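You operate a simulated robot arm through the tools that you are given. There is no shell and no other tool. Be economical: measure what you need, move in short steps, check, and stop when the job is done.

Carry out the task below with a simulated robot arm. There is one attempt and no reset: what you move stays moved.

Task
Wipe the grease off the oven door's inner glass.
Fine: the oven is off and cold; open the door wide, use the oven wiping block, put it back and shut the door. Set down upright: oven wiping block. What is to be rubbed or washed off counts as gone when no trace of it is left.

Only the result counts: the job must be done as asked and must still hold three seconds after the hand-in. Knocking over, shifting, dropping, spilling or breaking anything else fails it.

Robot
A 7-joint arm with a two-finger parallel gripper on a trunk, on a base that drives. Base frame: it is fixed to the floor where the robot stands at the start and does not move with it; the origin is under the middle of the robot, x ahead of it, y to its left, z up. Lengths are in m, angles in degrees, forces in N, time in s.
Its first joint turns from -149.0 to 149.0 degrees. Places, roughly: oven door [0.9, -0.3, 1.1]. Payload 3.5 kg.
The TCP is the grasp point between the finger pads, 0.023 m short of the fingertips. In the tool frame z runs along the fingers and y along their closing line. The gripper opens to 0.094 m. The fingers are 0.038 m wide and 0.01 m thick; the gripper's body (0.054 by 0.096 m) begins 0.039 m behind the TCP.
Orientation is that of the tool frame in the base frame, as a unit quaternion [w, x, y, z]. With the fingers straight down and closing along the base's y, the tool's x points along the base's -x, its y along +y and its z along -z.

Tools
- The arm moves only by the tool send_rows. Its argument "moves" is text: rows parted by semicolons, each of 7 numbers parted by spaces: the shift along the tool's x, y, z in m, then the turn, a rotation vector about the tool's x, y, z in degrees, then the gripper command, from -1 (shut) to 1 (fully open), values between in proportion. In form: dx dy dz rx ry rz jaw; .... A call has 1 to 12 rows; each row shifts and turns the commanded pose from where the row before left it, along the tool's axes as they then stand. A row lasts 0.2 s, in which the tool goes at most 0.05 m and 8.6 degrees; a call with a longer step from one row to the next is refused whole, and so is a gripper value outside its range. A pose out of reach is approached as far as the arm can. The call stops where the force on the tool passes 90 N (or 10 N more than at its start, if that is more) or the arm is blocked; 0.2 s more then pass. The fingers move at their own pace (about 0.153 m/s each) and stop on an object; they squeeze with about 43 N. The grip force told is the motor's: it shows also when the fingers shut on nothing. Time passes only in rows, and 0.2 s behind the last, so rows that do not move let the fingers close. It gives the time, the measured TCP pose, the force on the tool (base axes), the opening and the grip force at its end, in the units of the frame above (readings bear some noise), with the torque about the TCP (base axes, N m) and any sound that the robot's microphone picked up.
- Cameras (640 x 400 px; columns grow to the right, rows downward): "scene" is now at [-0.238, 0.1638, 1.3099]; the picture's right is [-0.29, -0.96, 0.00], its down [-0.22, 0.07, -0.97] and it looks along [0.93, -0.28, -0.23] (base axes); focal length 272 px, centre (320, 200). "wrist" rides on the gripper at [0.086, 0.016, -0.074] in the tool frame; the picture's right is [-0.18, 0.98, 0.00], its down [-0.58, -0.11, -0.81] and it looks along [-0.79, -0.15, 0.59] (tool axes); focal length 243 px, centre (320, 200). There is no depth. A picture from a camera that has moved, and an enlarged one, comes with that camera's place and axes in the base frame and with its lens. The place of the scene camera against the robot may be out by one fixed shift of up to 0.012 m in any direction.
- get_image(camera): a new picture of that camera. It takes no simulated time.
- drive_base(legs): drives the robot by 1 to 6 legs, each [ahead, left, turn to the left] in m, m and degrees, along the robot's own axes; the way and the turn of a leg run together, so that a leg with both is an arc; at most 1.5 m and 180 degrees a leg. The arm and the cameras ride along, it lands a little off, and it stops where it bumps. It gives what a move gives.
- pan_tilt(pan, tilt): turns the head with the scene camera to pan (to the left, within 143 degrees either way) and tilt (down, from -29 to 69), counted from straight ahead of the robot. It gives what a move gives.
- inspect(camera, box): a new picture of the part [left, top, right, bottom] of that camera's present view, enlarged. It takes no simulated time.
- job_done(): hands the job in; it is judged then, once.

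Go step by step. Nothing tells you exact positions but the pictures and the camera data: compare them with the known pose of the tool, close in by small moves and look again before you grip or let go. The budget is 120 turns and 98 pictures, counting those below and the enlarged ones. Unless the task says otherwise, let go and move clear before handing in, and close with one line.

The tools are called after "Request:" as name(argument=value, ...) on one line, values as JSON. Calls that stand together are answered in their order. send_rows: Moves the arm, as the interface text tells. Its arguments: {"type":"object","properties":{"moves":{"type":"string"}},"required":["moves"]} The other tools are called the same way: drive_base (legs) drives the base; pan_tilt (pan, tilt) turns the head that bears the scene camera; get_image (camera) takes a picture; inspect (camera, box) takes an enlarged picture of a part of a camera's view; job_done () hands the job in.

At the start:

```text
t: 0.0
ee_pos: [0.7515, 0.2505, 0.9995]
ee_rot: [0.0, 0.001, 1.0, 0.0]
contact_force: [0.5, -0.2, -0.2]
ft_torque: [-0.01, -0.01, 0.0]
opening: 0.0939
finger_force: 0.0
robot x, y, heading: [0.0007, 0.0019, 0.1]
head pan, tilt: [-17.0, 13.1]
```

scene: 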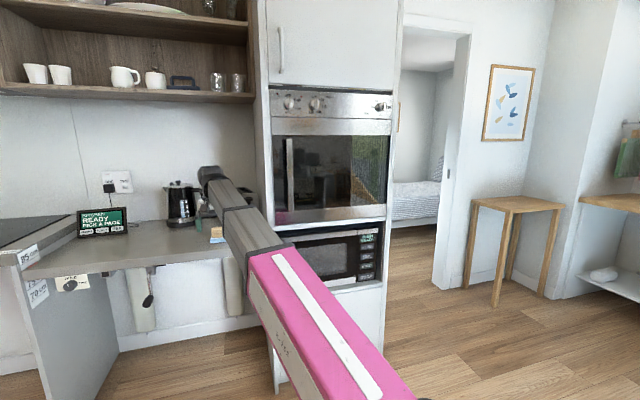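
wrist: 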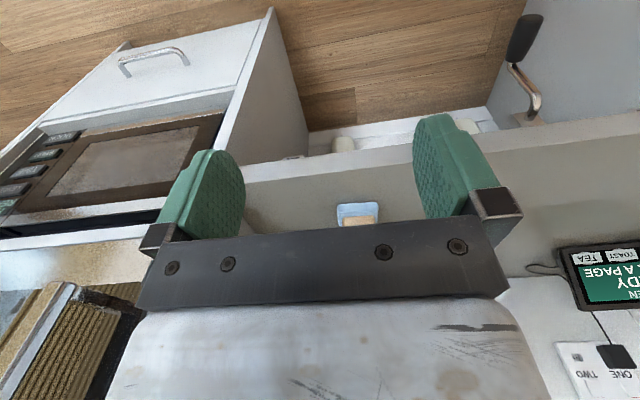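

I see the oven column with a vertical bar handle on the left of the oven door, and a small blue and tan block on the counter. I'll look closer at both.

Request:
inspect(camera="scene", box=[260, 80, 400, 240])

Request:
inspect(camera="scene", box=[150, 160, 290, 260])

Request:
inspect(camera="wrist", box=[280, 160, 440, 260])

```text
2.50 times, centred on (330, 160) of scene
camera zoom: at [-0.238, 0.1638, 1.3099], right [-0.29, -0.96, 0.0], down [-0.22, 0.07, -0.97], along [0.93, -0.28, -0.23], focal length 679 px, centre (295, 300)
```

zoom: 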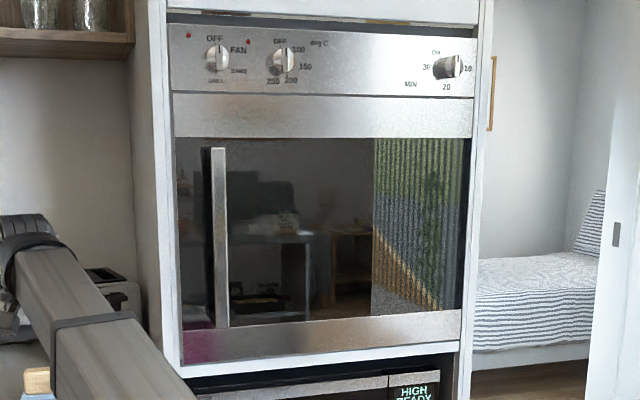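

```text
4.00 times, centred on (220, 210) of scene
camera zoom: at [-0.238, 0.1638, 1.3099], right [-0.29, -0.96, 0.0], down [-0.22, 0.07, -0.97], along [0.93, -0.28, -0.23], focal length 1087 px, centre (720, 160)
```

zoom: 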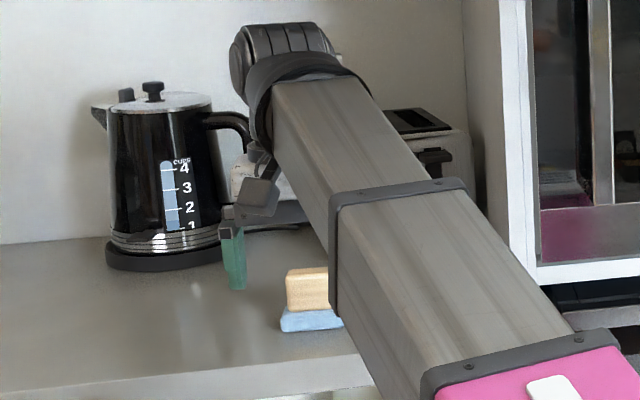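

```text
4.00 times, centred on (360, 210) of wrist
camera zoom: at [0.6645, 0.2678, 1.0748], right [0.18, 0.98, 0.0], down [0.58, -0.11, 0.81], along [0.79, -0.15, -0.59], focal length 970 px, centre (160, 160)
```

zoom: 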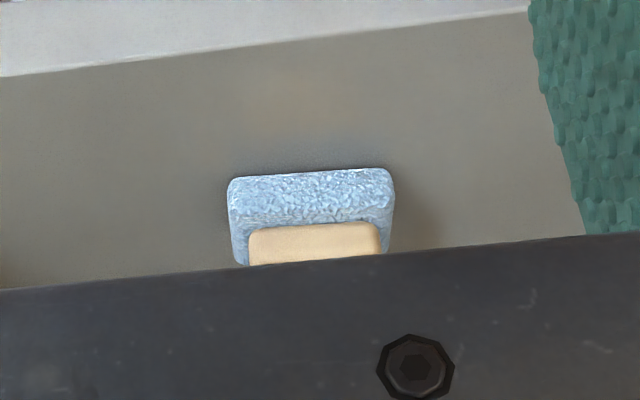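

The block (wood grip on a blue pad) is on the counter near x≈1.05, y≈0.27. The door has a left-side handle near (0.85, -0.04, 1.15), so it hinges on the right. I'll turn the tool to point forward, backing it off first.

Request:
send_rows(moves="0.05 0 -0.05 0 0 0 1; 0.05 0 -0.05 0 0 0 1; 0.05 0 -0.05 0 0 0 1; 0 -0.05 0 0 0 0 1; 0 -0.05 0 0 0 0 1; 0 -0.05 0 0 0 0 1; 0 -0.05 0 0 0 0 1; 0 -0.05 0 0 0 0 1")

Request:
send_rows(moves="0 0 0 0 -8.2 0 1; 0 0 0 0 -8.2 0 1; 0 0 0 0 -8.2 0 1; 0 0 0 0 -8.2 0 1; 0 0 0 0 -8.2 0 1; 0 0 0 0 -8.2 0 1; 0 0 0 0 -8.2 0 1; 0 0 0 0 -8.2 0 1; 0 0 0 0 -8.2 0 1; 0 0 0 0 -8.2 0 1; 0 0 0 0 -8 0 1; 0 0 0 0 0 0 1")

Request:
get_image(camera="scene")

Request:
get_image(camera="wrist")

```text
refused: row 1 steps farther than a row can; nothing moved
```

```text
t: 2.6
ee_pos: [0.7518, 0.2506, 0.9988]
ee_rot: [0.708, 0.0, 0.706, 0.0]
contact_force: [0.6, 0.9, 0.8]
ft_torque: [-0.01, 0.0, 0.02]
opening: 0.094
finger_force: 0.0
robot x, y, heading: [-0.0033, -0.0011, 0.0]
head pan, tilt: [-17.0, 13.1]
```

```text
92 pictures are left
camera scene: at [-0.238, 0.1638, 1.3099], right [-0.29, -0.96, 0.0], down [-0.22, 0.07, -0.97], along [0.93, -0.28, -0.23], focal length 272 px, centre (320, 200)
```

scene: 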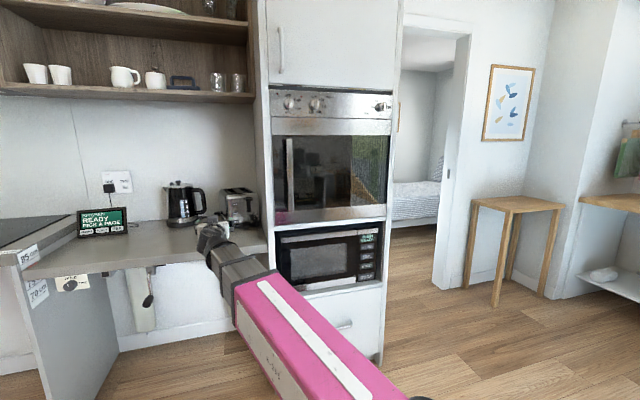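

```text
91 pictures are left
camera wrist: at [0.6764, 0.2681, 0.9138], right [0.0, 0.98, 0.18], down [-0.81, -0.11, 0.58], along [0.59, -0.15, 0.79], focal length 243 px, centre (320, 200)
```

wrist: 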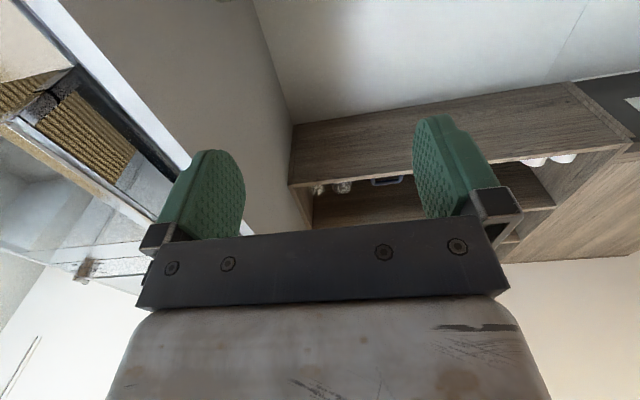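

The tool now points forward. I'll back it off, raise it and bring it in front of the handle, short of contact.

Request:
send_rows(moves="0 0 -0.045 0 0 0 1; 0 0 -0.045 0 0 0 1; -0.03 -0.03 -0.02 0 0 0 1; -0.03 -0.035 0 0 0 0 1; -0.03 -0.035 0 0 0 0 1; -0.03 -0.035 0 0 0 0 1; -0.03 -0.035 0 0 0 0 1; 0 -0.04 0 0 0 0 1; 0 -0.04 0 0 0 0 1; 0 -0.037 0 0 0 0 1;0 0 0 0 0 0 1")

Request:
get_image(camera="scene")

Request:
get_image(camera="wrist")

```text
t: 5.0
ee_pos: [0.6423, -0.0373, 1.1502]
ee_rot: [0.707, 0.0, 0.707, 0.0]
contact_force: [-0.3, 1.0, 0.0]
ft_torque: [-0.01, -0.01, 0.02]
opening: 0.0941
finger_force: 0.0
robot x, y, heading: [-0.0006, -0.0009, 0.1]
head pan, tilt: [-17.0, 13.1]
```

```text
90 pictures are left
camera scene: at [-0.238, 0.1638, 1.3099], right [-0.29, -0.96, 0.0], down [-0.22, 0.07, -0.97], along [0.93, -0.28, -0.23], focal length 272 px, centre (320, 200)
```

scene: 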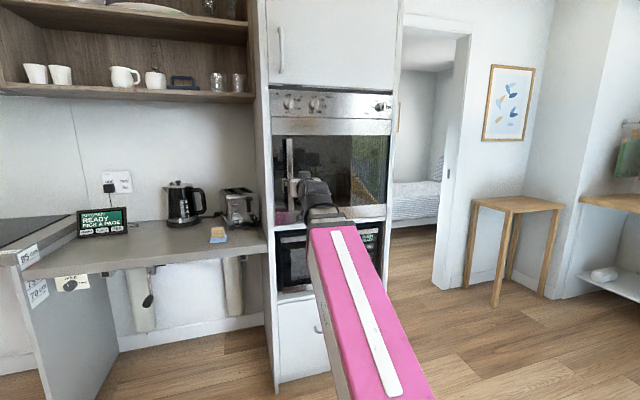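

```text
89 pictures are left
camera wrist: at [0.5667, -0.0191, 1.0644], right [0.0, 0.98, 0.18], down [-0.81, -0.11, 0.58], along [0.59, -0.15, 0.79], focal length 243 px, centre (320, 200)
```

wrist: 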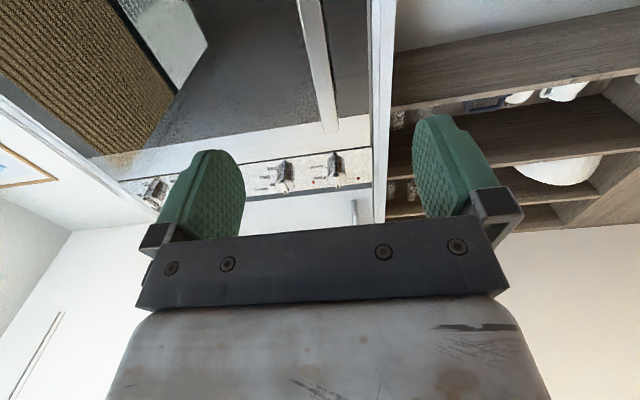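

The handle's bar triangulates to about x 0.87, y -0.046, z 1.05–1.295. I'll approach it with open fingers.

Request:
send_rows(moves="-0.01 -0.009 0.04 0 0 0 1; -0.01 0 0.045 0 0 0 1; 0 0 0.045 0 0 0 1; 0 0 0.045 0 0 0 1; 0 0 0.03 0 0 0 1; 0 0 0 0 0 0 1")

Request:
get_image(camera="wrist")

Request:
inspect(camera="scene", box=[260, 110, 400, 240])

```text
t: 6.4
ee_pos: [0.8481, -0.0463, 1.1677]
ee_rot: [0.707, 0.0, 0.707, -0.001]
contact_force: [-0.3, 0.2, 0.7]
ft_torque: [-0.01, -0.02, 0.0]
opening: 0.094
finger_force: 0.1
robot x, y, heading: [-0.0021, 0.0025, -0.2]
head pan, tilt: [-17.0, 13.1]
```

```text
88 pictures are left
camera wrist: at [0.7725, -0.0281, 1.0824], right [0.0, 0.98, 0.18], down [-0.81, -0.11, 0.58], along [0.59, -0.15, 0.79], focal length 243 px, centre (320, 200)
```

wrist: 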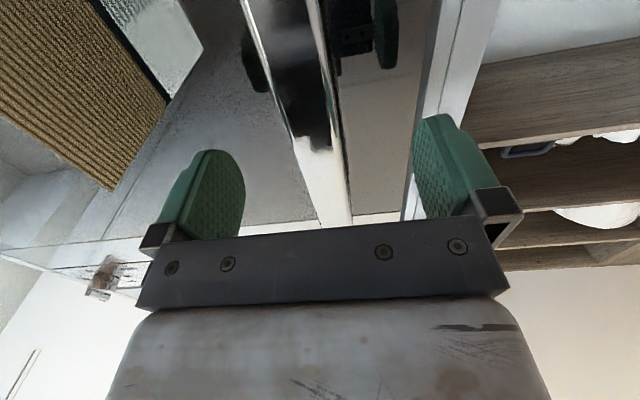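

```text
3.08 times, centred on (330, 175) of scene
camera zoom: at [-0.238, 0.1638, 1.3099], right [-0.29, -0.96, 0.0], down [-0.22, 0.07, -0.97], along [0.93, -0.28, -0.23], focal length 836 px, centre (289, 277)
```

zoom: 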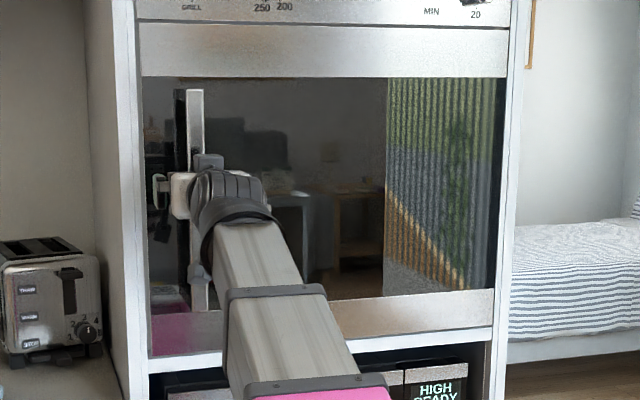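

The bar sits between the fingers and the fingers' reflection in the glass is still some way off. I'll advance 2.5 cm and close.

Request:
send_rows(moves="0 0 0.015 0 0 0 1; 0 0 0.01 0 0 0 1; 0 0 0 0 0 0 -1; 0 0 0 0 0 0 -1; 0 0 0 0 0 0 -1; 0 0 0 0 0 0 -1")

Request:
get_image(camera="wrist")

```text
t: 7.8
ee_pos: [0.8727, -0.0457, 1.1711]
ee_rot: [0.707, 0.001, 0.707, -0.001]
contact_force: [0.8, 5.5, 3.5]
ft_torque: [0.0, 0.34, 0.2]
opening: 0.0238
finger_force: 45.0
robot x, y, heading: [0.0029, 0.0002, 0.1]
head pan, tilt: [-17.0, 13.1]
```

```text
86 pictures are left
camera wrist: at [0.7983, -0.0284, 1.084], right [0.0, 0.98, 0.18], down [-0.81, -0.11, 0.58], along [0.59, -0.15, 0.79], focal length 243 px, centre (320, 200)
```

wrist: 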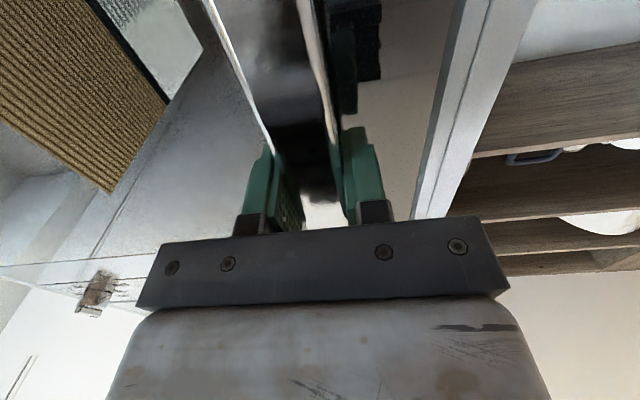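

The bar is gripped (opening 0.024). I'll pull the door along an arc about a hinge near (0.905, -0.515), starting with 10°.

Request:
send_rows(moves="0 -0.001 -0.02 -2.5 0 0 -1; 0 -0.002 -0.0205 -2.5 0 0 -1; 0 -0.003 -0.0205 -2.5 0 0 -1; 0 -0.002 -0.0205 -2.5 0 0 -1; 0 0 0 0 0 0 -1")

Request:
get_image(camera="scene")

```text
t: 9.0
ee_pos: [0.7921, -0.0603, 1.1697]
ee_rot: [0.706, -0.061, 0.703, 0.061]
contact_force: [1.6, -9.6, 15.3]
ft_torque: [0.05, -0.13, -0.29]
opening: 0.0235
finger_force: 44.7
robot x, y, heading: [0.0003, 0.0027, 0.1]
head pan, tilt: [-17.0, 13.1]
```

```text
85 pictures are left
camera scene: at [-0.2383, 0.1634, 1.3098], right [-0.29, -0.96, 0.0], down [-0.22, 0.07, -0.97], along [0.93, -0.28, -0.23], focal length 272 px, centre (320, 200)
```

scene: 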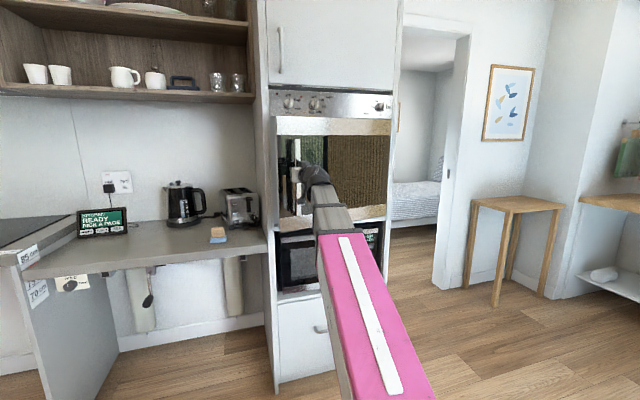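

The door is swinging with low force. I'll continue on the arc.

Request:
send_rows(moves="0 -0.0048 -0.0408 -5 0 0 -1; 0 -0.0048 -0.0408 -5 0 0 -1; 0 -0.0048 -0.0408 -5 0 0 -1; 0 -0.0048 -0.0408 -5 0 0 -1; 0 0 0 0 0 0 -1")

Request:
get_image(camera="scene")

```text
t: 10.2
ee_pos: [0.6442, -0.1255, 1.1691]
ee_rot: [0.683, -0.183, 0.683, 0.183]
contact_force: [1.7, -6.7, -7.8]
ft_torque: [0.69, -1.3, -0.73]
opening: 0.0243
finger_force: 44.9
robot x, y, heading: [-0.0048, -0.0012, -0.0]
head pan, tilt: [-17.0, 13.1]
```

```text
84 pictures are left
camera scene: at [-0.2379, 0.1635, 1.3099], right [-0.29, -0.96, 0.0], down [-0.22, 0.07, -0.97], along [0.93, -0.28, -0.23], focal length 272 px, centre (320, 200)
```

scene: 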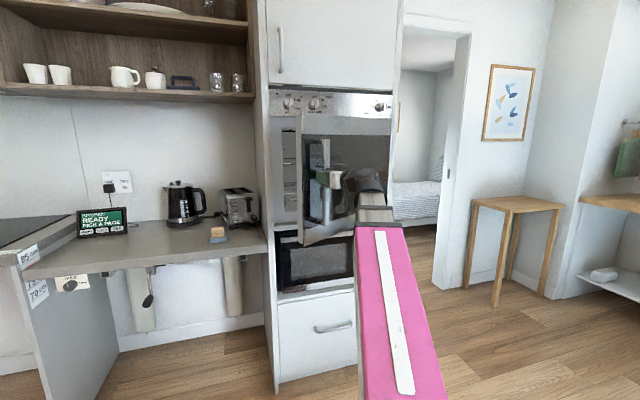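

Still good at 30°. Continuing to about 50°.

Request:
send_rows(moves="0 -0.0048 -0.0408 -5 0 0 -1; 0 -0.0048 -0.0408 -5 0 0 -1; 0 0 0 0 0 0 -1")

Request:
send_rows(moves="0 -0.0048 -0.0408 -5 0 0 -1; 0 -0.0048 -0.0408 -5 0 0 -1; 0 0 0 0 0 0 -1")

Request:
get_image(camera="scene")

```text
t: 11.0
ee_pos: [0.5778, -0.179, 1.1693]
ee_rot: [0.666, -0.241, 0.664, 0.242]
contact_force: [0.0, -2.6, 11.1]
ft_torque: [0.07, 0.04, -0.69]
opening: 0.0245
finger_force: 45.0
robot x, y, heading: [-0.0011, -0.0008, -0.1]
head pan, tilt: [-17.0, 13.1]
```

```text
t: 11.8
ee_pos: [0.5234, -0.2399, 1.1705]
ee_rot: [0.639, -0.301, 0.64, 0.301]
contact_force: [-24.2, 17.0, 11.2]
ft_torque: [0.71, 0.34, -0.56]
opening: 0.0246
finger_force: 44.7
robot x, y, heading: [0.0022, -0.0038, 0.0]
head pan, tilt: [-17.0, 13.1]
```

```text
83 pictures are left
camera scene: at [-0.2393, 0.1646, 1.3096], right [-0.29, -0.96, 0.0], down [-0.22, 0.07, -0.97], along [0.93, -0.28, -0.23], focal length 272 px, centre (320, 200)
```

scene: 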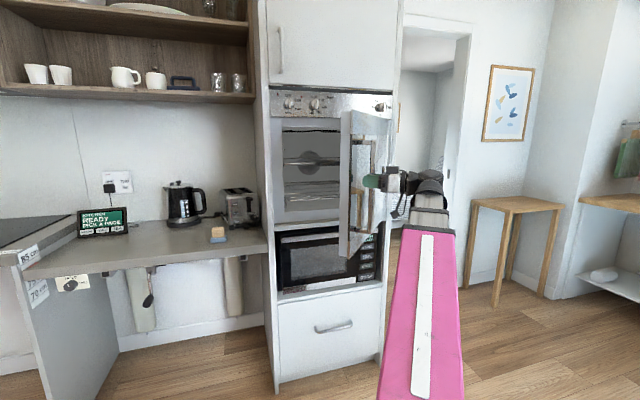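

Open to 50°. A slight radial force shows, so I'll ease outward a little and continue a bit further.

Request:
send_rows(moves="0 -0.0028 -0.0408 -5 0 0 -1; 0 -0.0038 -0.0408 -5 0 0 -1; 0 0 0 0 0 0 -1")

Request:
send_rows(moves="0 -0.0038 -0.0408 -5 0 0 -1; 0 -0.0048 -0.0408 -5 0 0 -1; 0 0 0 0 0 0 -1")

Request:
get_image(camera="scene")

```text
t: 12.6
ee_pos: [0.4784, -0.3089, 1.1701]
ee_rot: [0.611, -0.356, 0.612, 0.354]
contact_force: [-38.7, 17.6, 5.6]
ft_torque: [0.48, 1.11, -1.0]
opening: 0.0244
finger_force: 44.8
robot x, y, heading: [0.0003, 0.0011, 0.1]
head pan, tilt: [-17.0, 13.1]
```

```text
t: 13.2
ee_pos: [0.4545, -0.363, 1.1692]
ee_rot: [0.583, -0.4, 0.583, 0.4]
contact_force: [-19.3, 7.1, 17.7]
ft_torque: [-0.03, 1.15, -0.66]
opening: 0.0251
finger_force: 45.5
out of reach, approached as far as the arm can: row 2
robot x, y, heading: [-0.0021, -0.0005, -0.1]
head pan, tilt: [-17.0, 13.1]
stopped in row 2: the force on the tool passed its limit at 93 N (the readings are from after the stop); the commanded pose is now the measured one
```

```text
82 pictures are left
camera scene: at [-0.2396, 0.1643, 1.3096], right [-0.29, -0.96, 0.0], down [-0.22, 0.07, -0.97], along [0.93, -0.28, -0.23], focal length 272 px, centre (320, 200)
```

scene: 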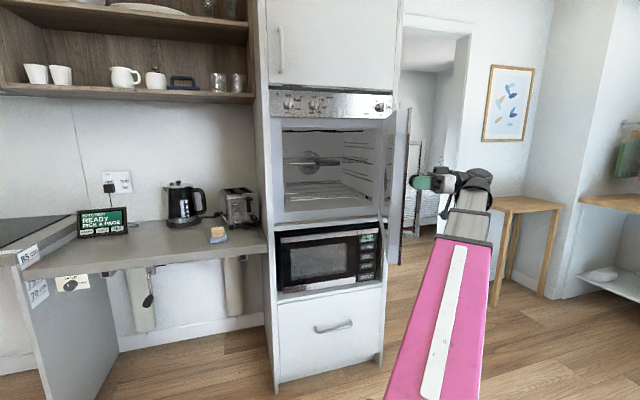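

The door is at about 68°, and the arm is at its near limit. I'll release and back out along the fingers.

Request:
send_rows(moves="0 0 0 0 0 0 1; 0 0 0 0 0 0 1; 0 0 0 0 0 0 1; 0 0 -0.02 0 0 0 1; 0 0 -0.03 0 0 0 1; 0 0 -0.03 0 0 0 1")

Request:
get_image(camera="scene")

Request:
get_image(camera="wrist")

```text
t: 14.6
ee_pos: [0.4572, -0.3642, 1.1682]
ee_rot: [0.583, -0.4, 0.583, 0.399]
contact_force: [-0.5, 0.4, -0.4]
ft_torque: [0.02, -0.05, 0.01]
opening: 0.0938
finger_force: 0.0
out of reach, approached as far as the arm can: row 4, 5, 6
robot x, y, heading: [0.0021, 0.0018, -0.1]
head pan, tilt: [-17.0, 13.1]
```

```text
81 pictures are left
camera scene: at [-0.2385, 0.1637, 1.3099], right [-0.29, -0.96, 0.0], down [-0.22, 0.07, -0.97], along [0.93, -0.28, -0.23], focal length 272 px, centre (320, 200)
```

scene: 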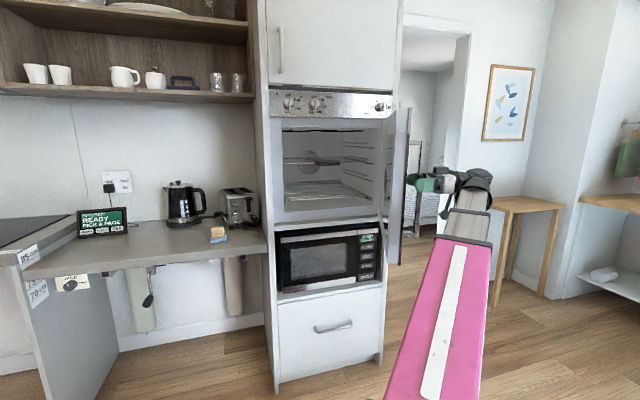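

```text
80 pictures are left
camera wrist: at [0.4142, -0.4269, 1.0827], right [-0.92, 0.36, 0.18], down [-0.19, -0.79, 0.58], along [0.35, 0.5, 0.79], focal length 243 px, centre (320, 200)
```

wrist: 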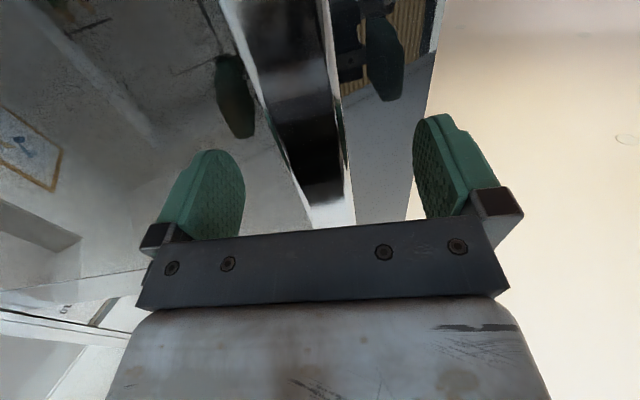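

The jaws are open but the arm can't retract further, so I'll move the base right and slightly back to withdraw the fingers from the bar.

Request:
drive_base(legs=[[-0.04, -0.1, 0], [-0.25, -0.02, 0]])

Request:
get_image(camera="scene")

```text
t: 17.2
ee_pos: [0.1686, -0.4846, 1.1689]
ee_rot: [0.583, -0.4, 0.584, 0.399]
contact_force: [-0.2, 0.2, -0.1]
ft_torque: [0.0, -0.02, 0.0]
opening: 0.0939
finger_force: 0.1
robot x, y, heading: [-0.2888, -0.1165, -0.4]
head pan, tilt: [-17.0, 13.1]
```

```text
79 pictures are left
camera scene: at [-0.5253, 0.045, 1.3099], right [-0.29, -0.96, 0.0], down [-0.22, 0.07, -0.97], along [0.93, -0.29, -0.23], focal length 272 px, centre (320, 200)
```

scene: 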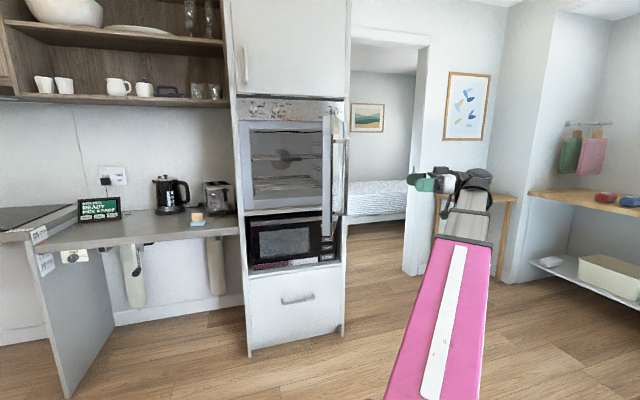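

The fingers are clear and the door stands at about 68°. I'll turn the tool forward again so I can push the door's inner edge further open.

Request:
send_rows(moves="0 0 0 8.5 0 0 -1; 0 0 0 8.5 0 0 -1; 0 0 0 8.5 0 0 -1; 0 0 0 8.5 0 0 -1; 0 0 0 8.5 0 0 -1; 0 0 0 8.5 0 0 -1; 0 0 0 8.5 0 0 -1; 0 0 0 8.5 0 0 -1; 0 0 0 0 0 0 -1")

Request:
drive_base(legs=[[0, 0.35, 0]])

Request:
pan_tilt(pan=-30, tilt=13)

Request:
get_image(camera="scene")

```text
t: 19.2
ee_pos: [0.1686, -0.485, 1.1674]
ee_rot: [0.707, -0.004, 0.707, 0.003]
contact_force: [0.2, -0.1, -1.3]
ft_torque: [0.02, -0.03, 0.02]
opening: 0.0001
finger_force: 42.0
robot x, y, heading: [-0.288, -0.1188, 0.3]
head pan, tilt: [-17.0, 13.1]
```

```text
t: 21.5
ee_pos: [0.1697, -0.1251, 1.1674]
ee_rot: [0.707, -0.005, 0.707, 0.004]
contact_force: [0.0, -0.4, 0.3]
ft_torque: [0.01, 0.04, -0.03]
opening: 0.0002
finger_force: 42.3
robot x, y, heading: [-0.2866, 0.2416, -0.2]
head pan, tilt: [-17.0, 13.1]
```

```text
t: 22.2
ee_pos: [0.1705, -0.1237, 1.1675]
ee_rot: [0.707, -0.005, 0.707, 0.004]
contact_force: [0.3, 0.0, 0.7]
ft_torque: [-0.01, 0.03, -0.01]
opening: 0.0001
finger_force: 42.2
robot x, y, heading: [-0.2908, 0.2392, -0.1]
head pan, tilt: [-30.0, 13.0]
```

```text
78 pictures are left
camera scene: at [-0.533, 0.3858, 1.31], right [-0.5, -0.87, 0.0], down [-0.19, 0.11, -0.97], along [0.84, -0.49, -0.22], focal length 272 px, centre (320, 200)
```

scene: 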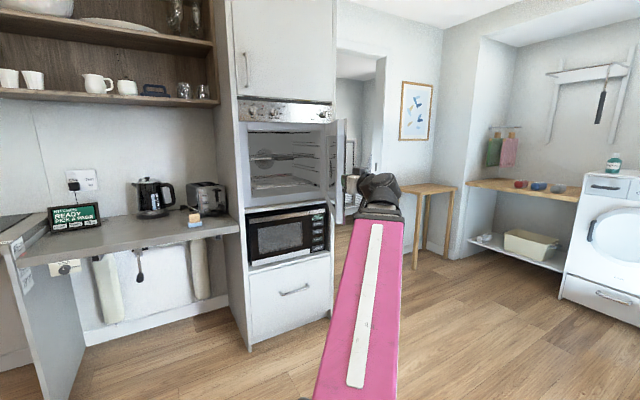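

I'll zoom in on the open door to locate its free edge.

Request:
inspect(camera="scene", box=[230, 90, 390, 230])

```text
2.86 times, centred on (310, 160) of scene
camera zoom: at [-0.533, 0.3858, 1.31], right [-0.5, -0.87, 0.0], down [-0.19, 0.11, -0.97], along [0.84, -0.49, -0.22], focal length 776 px, centre (349, 314)
```

zoom: 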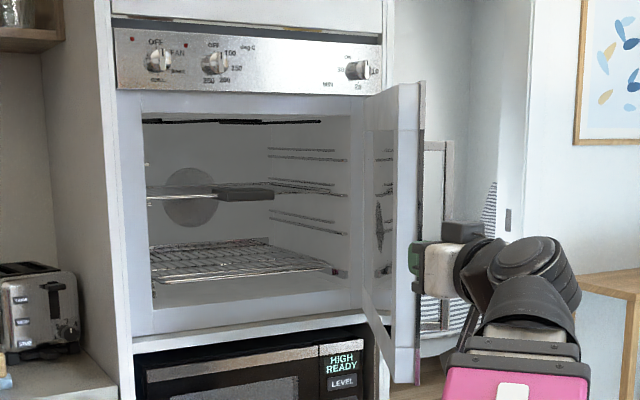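

The free edge is near (0.41, -0.27). I'll drive 0.19 m ahead, yaw the closed fingers 40° to the right, and then push the inner frame near that edge.

Request:
drive_base(legs=[[0.19, 0, 0]])

Request:
send_rows(moves="0 0 0 8 0 0 -1; 0 0 0 8 0 0 -1; 0 0 0 8 0 0 -1; 0 0 0 8 0 0 -1; 0 0 0 8 0 0 -1; 0 0 0 0 0 0 -1")

Request:
inspect(camera="scene", box=[200, 60, 440, 260])

Request:
get_image(camera="wrist")

```text
t: 23.8
ee_pos: [0.3588, -0.1263, 1.1685]
ee_rot: [0.707, -0.004, 0.707, 0.004]
contact_force: [-0.2, 0.2, 0.5]
ft_torque: [-0.01, 0.0, -0.03]
opening: 0.0002
finger_force: 42.7
robot x, y, heading: [-0.0993, 0.2426, 0.0]
head pan, tilt: [-30.0, 13.0]
```

```text
t: 25.2
ee_pos: [0.3742, -0.1418, 1.1789]
ee_rot: [0.666, 0.239, 0.665, -0.239]
contact_force: [0.2, 0.3, 0.0]
ft_torque: [0.02, -0.02, 0.0]
opening: 0.0
finger_force: 42.9
out of reach, approached as far as the arm can: row 2, 3, 4
robot x, y, heading: [-0.1, 0.2401, -0.4]
head pan, tilt: [-30.0, 13.0]
```

```text
2.00 times, centred on (320, 160) of scene
camera zoom: at [-0.3438, 0.3857, 1.31], right [-0.5, -0.86, 0.0], down [-0.19, 0.11, -0.97], along [0.84, -0.49, -0.22], focal length 543 px, centre (320, 280)
```

zoom: 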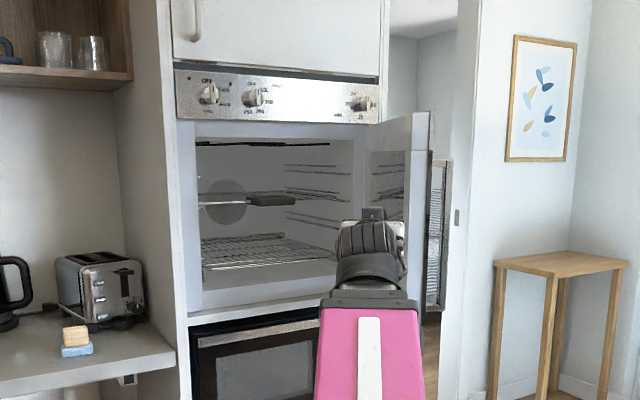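

```text
75 pictures are left
camera wrist: at [0.3261, -0.0793, 1.0929], right [0.62, 0.76, 0.18], down [-0.69, 0.43, 0.58], along [0.36, -0.49, 0.79], focal length 243 px, centre (320, 200)
```

wrist: 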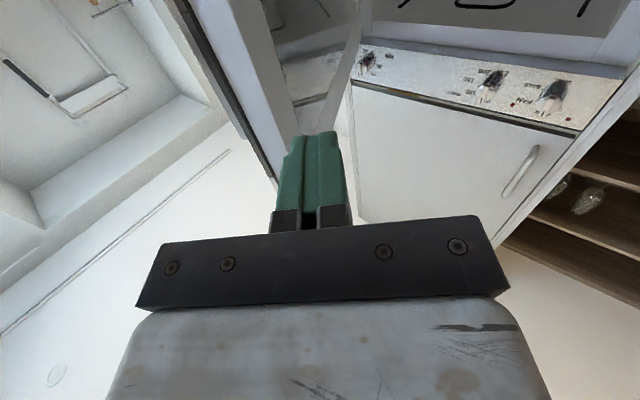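

Next I'll bring the fingertips to the inner frame edge, then push mostly toward -y in two stages.

Request:
send_rows(moves="0 -0.023 0.041 0 0 0 -1; 0 -0.023 0.041 0 0 0 -1; 0 -0.023 0.04 0 0 0 -1; 0 -0.03 0.0175 0 0 0 -1; 0 -0.03 0.0175 0 0 0 -1; 0 0 0 0 0 0 -1")

Request:
get_image(camera="wrist")

Request:
inspect(camera="scene", box=[200, 60, 440, 260])

```text
t: 26.0
ee_pos: [0.4098, -0.2584, 1.1766]
ee_rot: [0.666, 0.239, 0.664, -0.241]
contact_force: [-25.6, 14.1, 7.7]
ft_torque: [0.12, 0.38, -0.07]
opening: 0.0
finger_force: 41.4
robot x, y, heading: [-0.1051, 0.2406, -0.2]
head pan, tilt: [-30.0, 13.0]
stopped in row 4: the force on the tool passed its limit at 128 N (the readings are from after the stop); the commanded pose is now the measured one
```

```text
74 pictures are left
camera wrist: at [0.3628, -0.1979, 1.0911], right [0.63, 0.76, 0.18], down [-0.69, 0.43, 0.58], along [0.36, -0.49, 0.8], focal length 243 px, centre (320, 200)
```

wrist: 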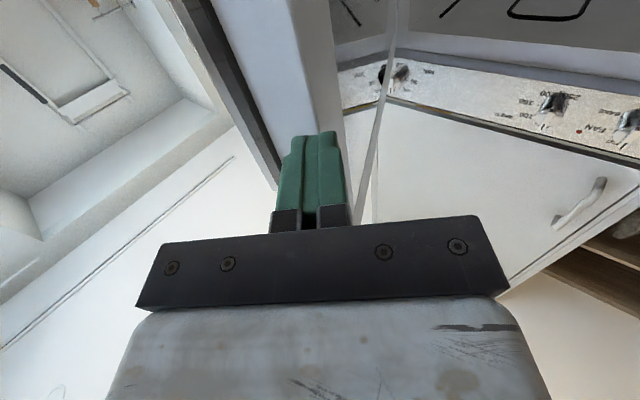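

```text
2.00 times, centred on (320, 160) of scene
camera zoom: at [-0.346, 0.3872, 1.3097], right [-0.5, -0.86, 0.0], down [-0.19, 0.11, -0.97], along [0.84, -0.49, -0.22], focal length 543 px, centre (320, 280)
```

zoom: 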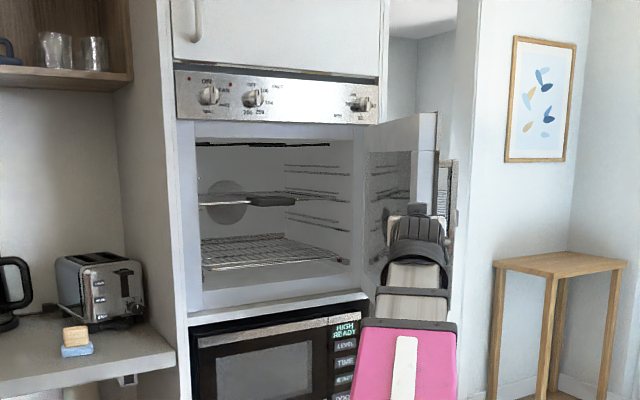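

The fingertips touch the inner frame and the force limit tripped from the speed. I'll push on more slowly along the door's tangent.

Request:
send_rows(moves="0 -0.0146 0.002 0 0 0 -1; 0 -0.0146 0.004 0 0 0 -1; 0 -0.0146 0.004 0 0 0 -1; 0 -0.0146 0.004 0 0 0 -1; 0 -0.0146 0.004 0 0 0 -1; 0 -0.0146 0.005 0 0 0 -1")

Request:
inspect(camera="scene", box=[200, 60, 440, 260])

```text
t: 27.4
ee_pos: [0.3744, -0.3439, 1.1778]
ee_rot: [0.665, 0.239, 0.666, -0.24]
contact_force: [-30.8, 9.8, -10.9]
ft_torque: [0.04, -0.39, -0.38]
opening: 0.0001
finger_force: 42.0
robot x, y, heading: [-0.0996, 0.242, -0.4]
head pan, tilt: [-30.0, 13.0]
```

```text
2.00 times, centred on (320, 160) of scene
camera zoom: at [-0.3453, 0.3863, 1.3098], right [-0.5, -0.86, 0.0], down [-0.19, 0.11, -0.97], along [0.84, -0.49, -0.22], focal length 543 px, centre (320, 280)
```

zoom: 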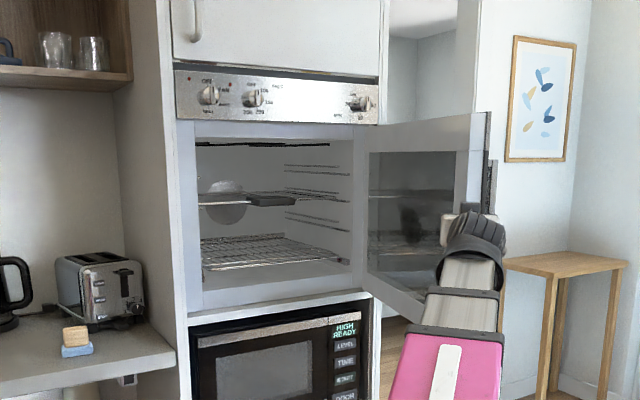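

The door keeps opening and I can see a dark smudge on the glass. I'll keep pushing toward 95° or so.

Request:
send_rows(moves="0 -0.0185 0.005 0 0 0 -1; 0 -0.0185 0.007 0 0 0 -1; 0 -0.018 0.009 0 0 0 -1; 0 -0.018 0.010 0 0 0 -1; 0 -0.017 0.011 0 0 0 -1; 0 -0.017 0.011 0 0 0 -1;  0 -0.017 0.012 0 0 0 -1; 0 -0.017 0.012 0 0 0 -1")

Request:
get_image(camera="scene")

```text
t: 29.2
ee_pos: [0.3458, -0.5002, 1.1769]
ee_rot: [0.665, 0.239, 0.665, -0.239]
contact_force: [-0.5, 0.3, -0.3]
ft_torque: [-0.02, -0.03, 0.03]
opening: 0.0
finger_force: 42.5
robot x, y, heading: [-0.1004, 0.239, -0.4]
head pan, tilt: [-30.0, 13.0]
```

```text
71 pictures are left
camera scene: at [-0.3445, 0.3862, 1.31], right [-0.5, -0.86, 0.0], down [-0.19, 0.11, -0.97], along [0.84, -0.49, -0.23], focal length 272 px, centre (320, 200)
```

scene: 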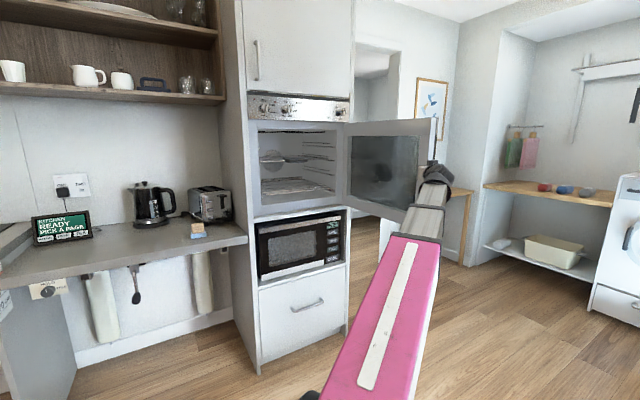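

The door now looks about 90–95° open. I'll look closely at the glass.

Request:
inspect(camera="scene", box=[330, 100, 450, 240])

Request:
get_image(camera="wrist")

```text
2.86 times, centred on (390, 170) of scene
camera zoom: at [-0.3445, 0.3862, 1.31], right [-0.5, -0.86, 0.0], down [-0.19, 0.11, -0.97], along [0.84, -0.49, -0.23], focal length 776 px, centre (120, 286)
```

zoom: 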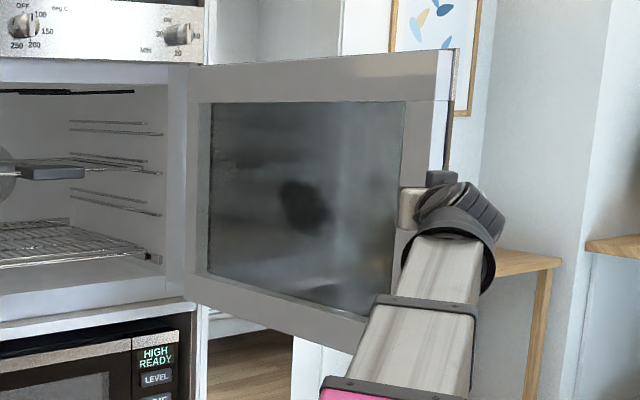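

```text
69 pictures are left
camera wrist: at [0.2985, -0.4391, 1.0905], right [0.63, 0.76, 0.18], down [-0.69, 0.43, 0.58], along [0.36, -0.49, 0.79], focal length 243 px, centre (320, 200)
```

wrist: 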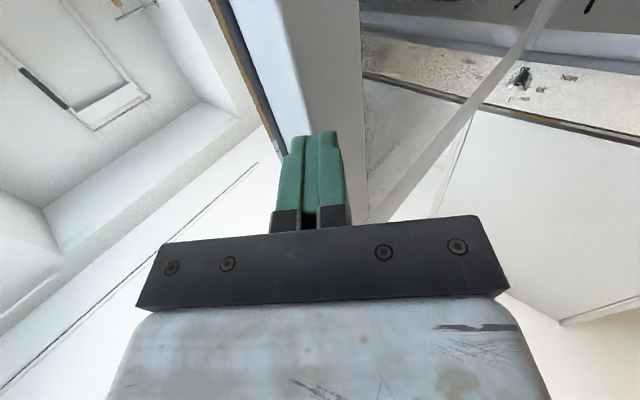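

The grease blot is near (0.58, -0.5, 1.15) and the door is at about 90°. I'll push gently further to see whether it has an end stop to wipe against.

Request:
send_rows(moves="0 -0.013 0.0145 0 0 0 -1; 0 -0.013 0.0145 0 0 0 -1; 0 -0.013 0.0145 0 0 0 -1; 0 -0.013 0.0145 0 0 0 -1; 0 -0.013 0.0145 0 0 0 -1; 0 0 0 0 0 0 -1")

Request:
inspect(camera="scene", box=[330, 100, 490, 240])

```text
t: 30.6
ee_pos: [0.3612, -0.5961, 1.1773]
ee_rot: [0.666, 0.238, 0.665, -0.24]
contact_force: [0.1, -1.0, -0.1]
ft_torque: [0.02, 0.0, -0.04]
opening: 0.0002
finger_force: 42.7
robot x, y, heading: [-0.1, 0.24, -0.1]
head pan, tilt: [-30.0, 13.0]
```

```text
2.86 times, centred on (410, 170) of scene
camera zoom: at [-0.3441, 0.3862, 1.31], right [-0.5, -0.86, 0.0], down [-0.19, 0.11, -0.97], along [0.84, -0.49, -0.23], focal length 776 px, centre (63, 286)
```

zoom: 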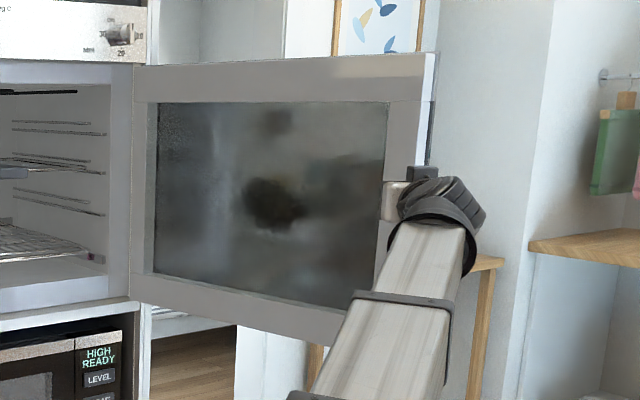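

The door swings freely at about 99°. I'll retract, shift the base to the right, and push on to find the stop.

Request:
send_rows(moves="0 0.0385 -0.032 0 0 0 -1; 0 0.0385 -0.032 0 0 0 -1; 0 0.0385 -0.032 0 0 0 -1; 0 0.0385 -0.032 0 0 0 -1; 0 0 0 0 0 0 -1")

Request:
drive_base(legs=[[0.05, -0.2, 0]])

Request:
send_rows(moves="0 -0.0154 0.0128 0 0 0 -1; 0 -0.0154 0.0128 0 0 0 -1; 0 -0.0154 0.0128 0 0 0 -1; 0 -0.014 0.014 0 0 0 -1; 0 -0.014 0.014 0 0 0 -1; 0 -0.014 0.014 0 0 0 -1; 0 -0.014 0.014 0 0 0 -1; 0 0 0 0 0 0 -1")

Request:
inspect(camera="scene", box=[300, 100, 500, 260])

```text
t: 31.8
ee_pos: [0.3605, -0.3961, 1.176]
ee_rot: [0.665, 0.239, 0.665, -0.24]
contact_force: [-0.4, 0.3, 0.7]
ft_torque: [-0.01, -0.01, -0.03]
opening: 0.0
finger_force: 42.1
robot x, y, heading: [-0.0972, 0.242, -0.2]
head pan, tilt: [-30.0, 13.0]
```

```text
t: 33.5
ee_pos: [0.4106, -0.6001, 1.1754]
ee_rot: [0.665, 0.24, 0.665, -0.24]
contact_force: [0.0, -0.3, -0.4]
ft_torque: [0.02, -0.01, 0.02]
opening: 0.0001
finger_force: 41.9
robot x, y, heading: [-0.0546, 0.0367, -0.1]
head pan, tilt: [-30.0, 13.0]
```

```text
t: 34.0
ee_pos: [0.4109, -0.6073, 1.1753]
ee_rot: [0.668, 0.235, 0.667, -0.232]
contact_force: [-3.0, 31.0, 22.7]
ft_torque: [-0.61, -0.37, 0.31]
opening: 0.0001
finger_force: 41.7
robot x, y, heading: [-0.0507, 0.0385, -0.3]
head pan, tilt: [-30.0, 13.0]
stopped in row 2: the force on the tool passed its limit at 113 N (the readings are from after the stop); the commanded pose is now the measured one
```

```text
2.50 times, centred on (400, 180) of scene
camera zoom: at [-0.2959, 0.185, 1.3097], right [-0.5, -0.86, 0.0], down [-0.19, 0.11, -0.97], along [0.84, -0.49, -0.22], focal length 679 px, centre (120, 250)
```

zoom: 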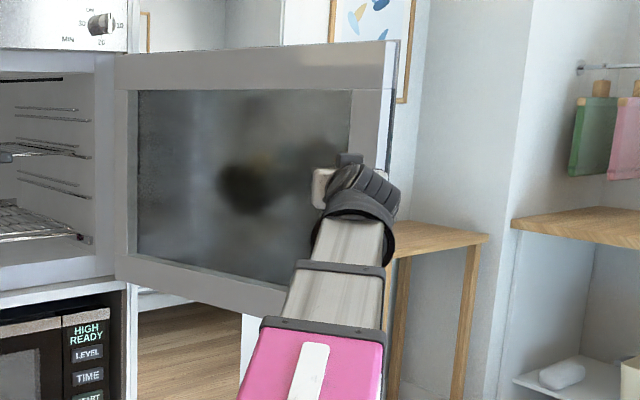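

The door is against its stop at roughly 102°. I'll retract the tool, turn it to point down again, and go to the block.

Request:
send_rows(moves="0 0.038 -0.032 0 0 0 -1; 0 0.038 -0.032 0 0 0 -1; 0 0.038 -0.032 0 0 0 -1; 0 0.038 -0.032 -8 0 0 -1; 0 0 0 -8 0 0 -1; 0 0 0 -8 0 0 -1; 0 0 0 -8 0 0 -1; 0 0 0 -8 0 0 -1; 0 0 0 0 0 0 -1")

Request:
drive_base(legs=[[-0.1, 0.3, 0], [0.3, 0, 0]])

Request:
pan_tilt(pan=-5, tilt=22)

Request:
get_image(camera="scene")

```text
t: 36.0
ee_pos: [0.4062, -0.4127, 1.1752]
ee_rot: [0.707, -0.007, 0.707, 0.01]
contact_force: [-0.1, -0.4, -0.3]
ft_torque: [0.01, 0.01, -0.01]
opening: 0.0003
finger_force: 42.8
robot x, y, heading: [-0.0493, 0.0395, -0.1]
head pan, tilt: [-30.0, 13.0]
```

```text
t: 39.7
ee_pos: [0.6032, -0.1229, 1.1743]
ee_rot: [0.707, -0.006, 0.707, 0.009]
contact_force: [-0.3, -0.2, 0.6]
ft_torque: [0.03, -0.01, -0.02]
opening: 0.0
finger_force: 42.5
robot x, y, heading: [0.1448, 0.3267, 0.1]
head pan, tilt: [-30.0, 13.0]
```

```text
t: 40.5
ee_pos: [0.6027, -0.1234, 1.1741]
ee_rot: [0.707, -0.006, 0.707, 0.009]
contact_force: [-0.1, 1.0, 0.6]
ft_torque: [0.01, -0.01, 0.04]
opening: 0.0
finger_force: 42.3
robot x, y, heading: [0.1436, 0.3278, -0.3]
head pan, tilt: [-5.0, 22.0]
```

```text
66 pictures are left
camera scene: at [-0.0876, 0.5126, 1.2954], right [-0.09, -1.0, 0.0], down [-0.37, 0.03, -0.93], along [0.92, -0.09, -0.37], focal length 272 px, centre (320, 200)
```

scene: 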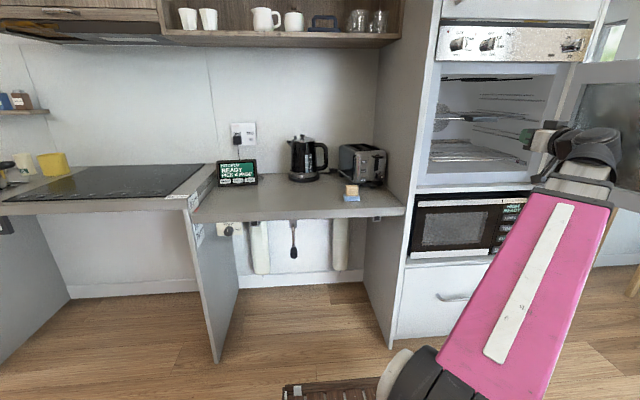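

I'll swing the arm left, in front of the counter, and turn the tool down.

Request:
send_rows(moves="0 0.045 0 0 0 0 1; 0 0.045 0 0 0 0 1; 0 0.045 0 0 0 0 1; 0 0.045 0 0 0 0 1; 0 0.045 0 0 0 0 1; 0 0.045 0 0 0 0 1; 0 0.045 0 0 0 0 1; 0 0.045 0 0 0 0 1; 0 0.045 0 0 0 0 1; 0 0 0 0 0 0 1")

Request:
send_rows(moves="0 0 0 0 8.2 0 1; 0 0 0 0 8.2 0 1; 0 0 0 0 8.2 0 1; 0 0 0 0 8.2 0 1; 0 0 0 0 8.2 0 1; 0 0 0 0 8.2 0 1; 0 0 0 0 8.2 0 1; 0 0 0 0 8.2 0 1; 0 0 0 0 8.2 0 1; 0 0 0 0 8.2 0 1; 0 0 0 0 8 0 1; 0 0 0 0 0 0 1")

Request:
inspect(camera="scene", box=[290, 140, 410, 230])

Request:
get_image(camera="wrist")

```text
t: 42.8
ee_pos: [0.6869, 0.227, 1.2439]
ee_rot: [0.707, -0.006, 0.707, 0.009]
contact_force: [0.5, 0.6, -0.2]
ft_torque: [0.01, -0.04, 0.02]
opening: 0.094
finger_force: 0.1
out of reach, approached as far as the arm can: row 3, 4, 5, 6, 7, 8, 9
robot x, y, heading: [0.1474, 0.327, -0.4]
head pan, tilt: [-5.0, 22.0]
```

```text
t: 44.7
ee_pos: [0.6907, 0.225, 1.2478]
ee_rot: [0.193, -0.007, 0.981, 0.002]
contact_force: [19.5, -3.8, -16.4]
ft_torque: [-0.14, -1.0, 0.06]
opening: 0.0939
finger_force: 0.1
robot x, y, heading: [0.1436, 0.3283, -0.5]
head pan, tilt: [-5.0, 22.0]
stopped in row 9: the force on the tool passed its limit at 156 N (the readings are from after the stop); the commanded pose is now the measured one
```

```text
4.44 times, centred on (350, 185) of scene
camera zoom: at [-0.0876, 0.5127, 1.2954], right [-0.09, -1.0, 0.0], down [-0.37, 0.03, -0.93], along [0.92, -0.08, -0.37], focal length 1208 px, centre (187, 267)
```

zoom: 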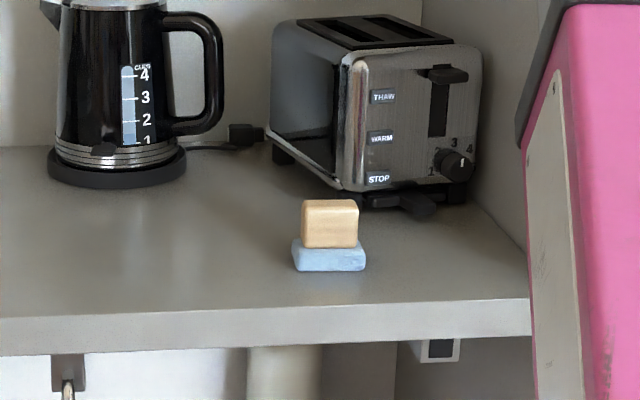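

```text
64 pictures are left
camera wrist: at [0.5819, 0.241, 1.284], right [0.16, 0.99, 0.07], down [0.23, -0.11, 0.97], along [0.96, -0.14, -0.25], focal length 243 px, centre (320, 200)
```

wrist: 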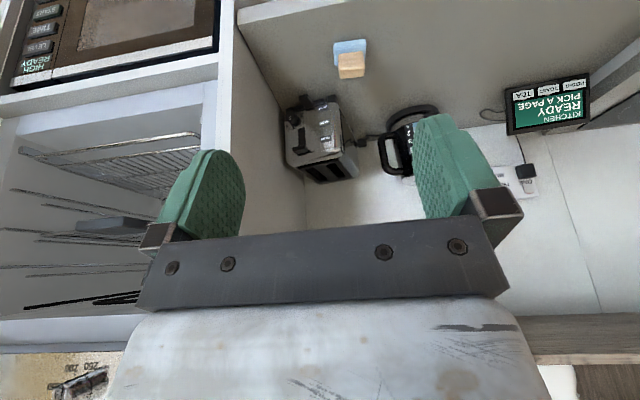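

The arm met something hard while turning down. I'll check the whole scene before moving on.

Request:
get_image(camera="scene")

```text
63 pictures are left
camera scene: at [-0.0876, 0.5127, 1.2954], right [-0.09, -1.0, 0.0], down [-0.37, 0.03, -0.93], along [0.92, -0.08, -0.37], focal length 272 px, centre (320, 200)
```

scene: 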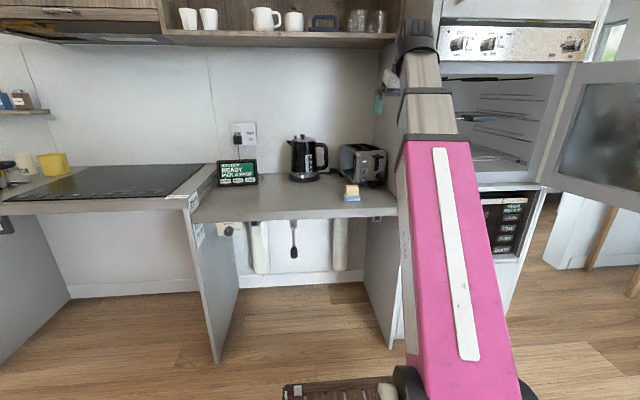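

Nothing looks displaced; it's probably the wrist touching the cabinet column or itself. I'll back the base off 0.2 m and finish turning the tool down in free space.

Request:
drive_base(legs=[[-0.2, 0, 0]])

Request:
send_rows(moves="0 0 0.04 0 0 0 1; 0 0 0.04 0 0 0 1; 0 0 0.04 0 4 0 1; 0 0 0 0 6 0 1; 0 0 0 0 6 0 1; 0 0 0 0 6.3 0 1; 0 0 0 0 0 0 1")

Request:
get_image(camera="scene")

```text
t: 46.3
ee_pos: [0.4942, 0.226, 1.2473]
ee_rot: [0.192, -0.006, 0.981, 0.001]
contact_force: [25.6, -5.6, -30.3]
ft_torque: [-0.47, -2.38, 0.1]
opening: 0.094
finger_force: 0.1
robot x, y, heading: [-0.0533, 0.3286, -0.3]
head pan, tilt: [-5.0, 22.0]
```

```text
t: 47.4
ee_pos: [0.5448, 0.222, 1.1365]
ee_rot: [0.101, -0.002, 0.995, -0.005]
contact_force: [15.8, -3.3, -19.2]
ft_torque: [-0.29, -1.06, -0.1]
opening: 0.094
finger_force: 0.1
robot x, y, heading: [-0.048, 0.3312, -0.4]
head pan, tilt: [-5.0, 22.0]
stopped in row 5: the force on the tool passed its limit at 163 N (the readings are from after the stop); the commanded pose is now the measured one
```

```text
62 pictures are left
camera scene: at [-0.2848, 0.5139, 1.2954], right [-0.09, -1.0, 0.0], down [-0.37, 0.03, -0.93], along [0.92, -0.09, -0.37], focal length 272 px, centre (320, 200)
```

scene: 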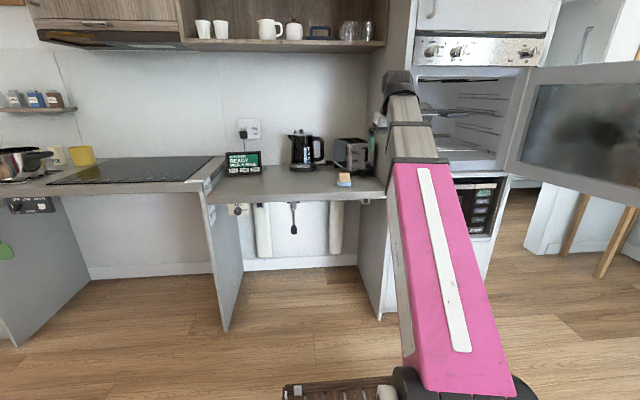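

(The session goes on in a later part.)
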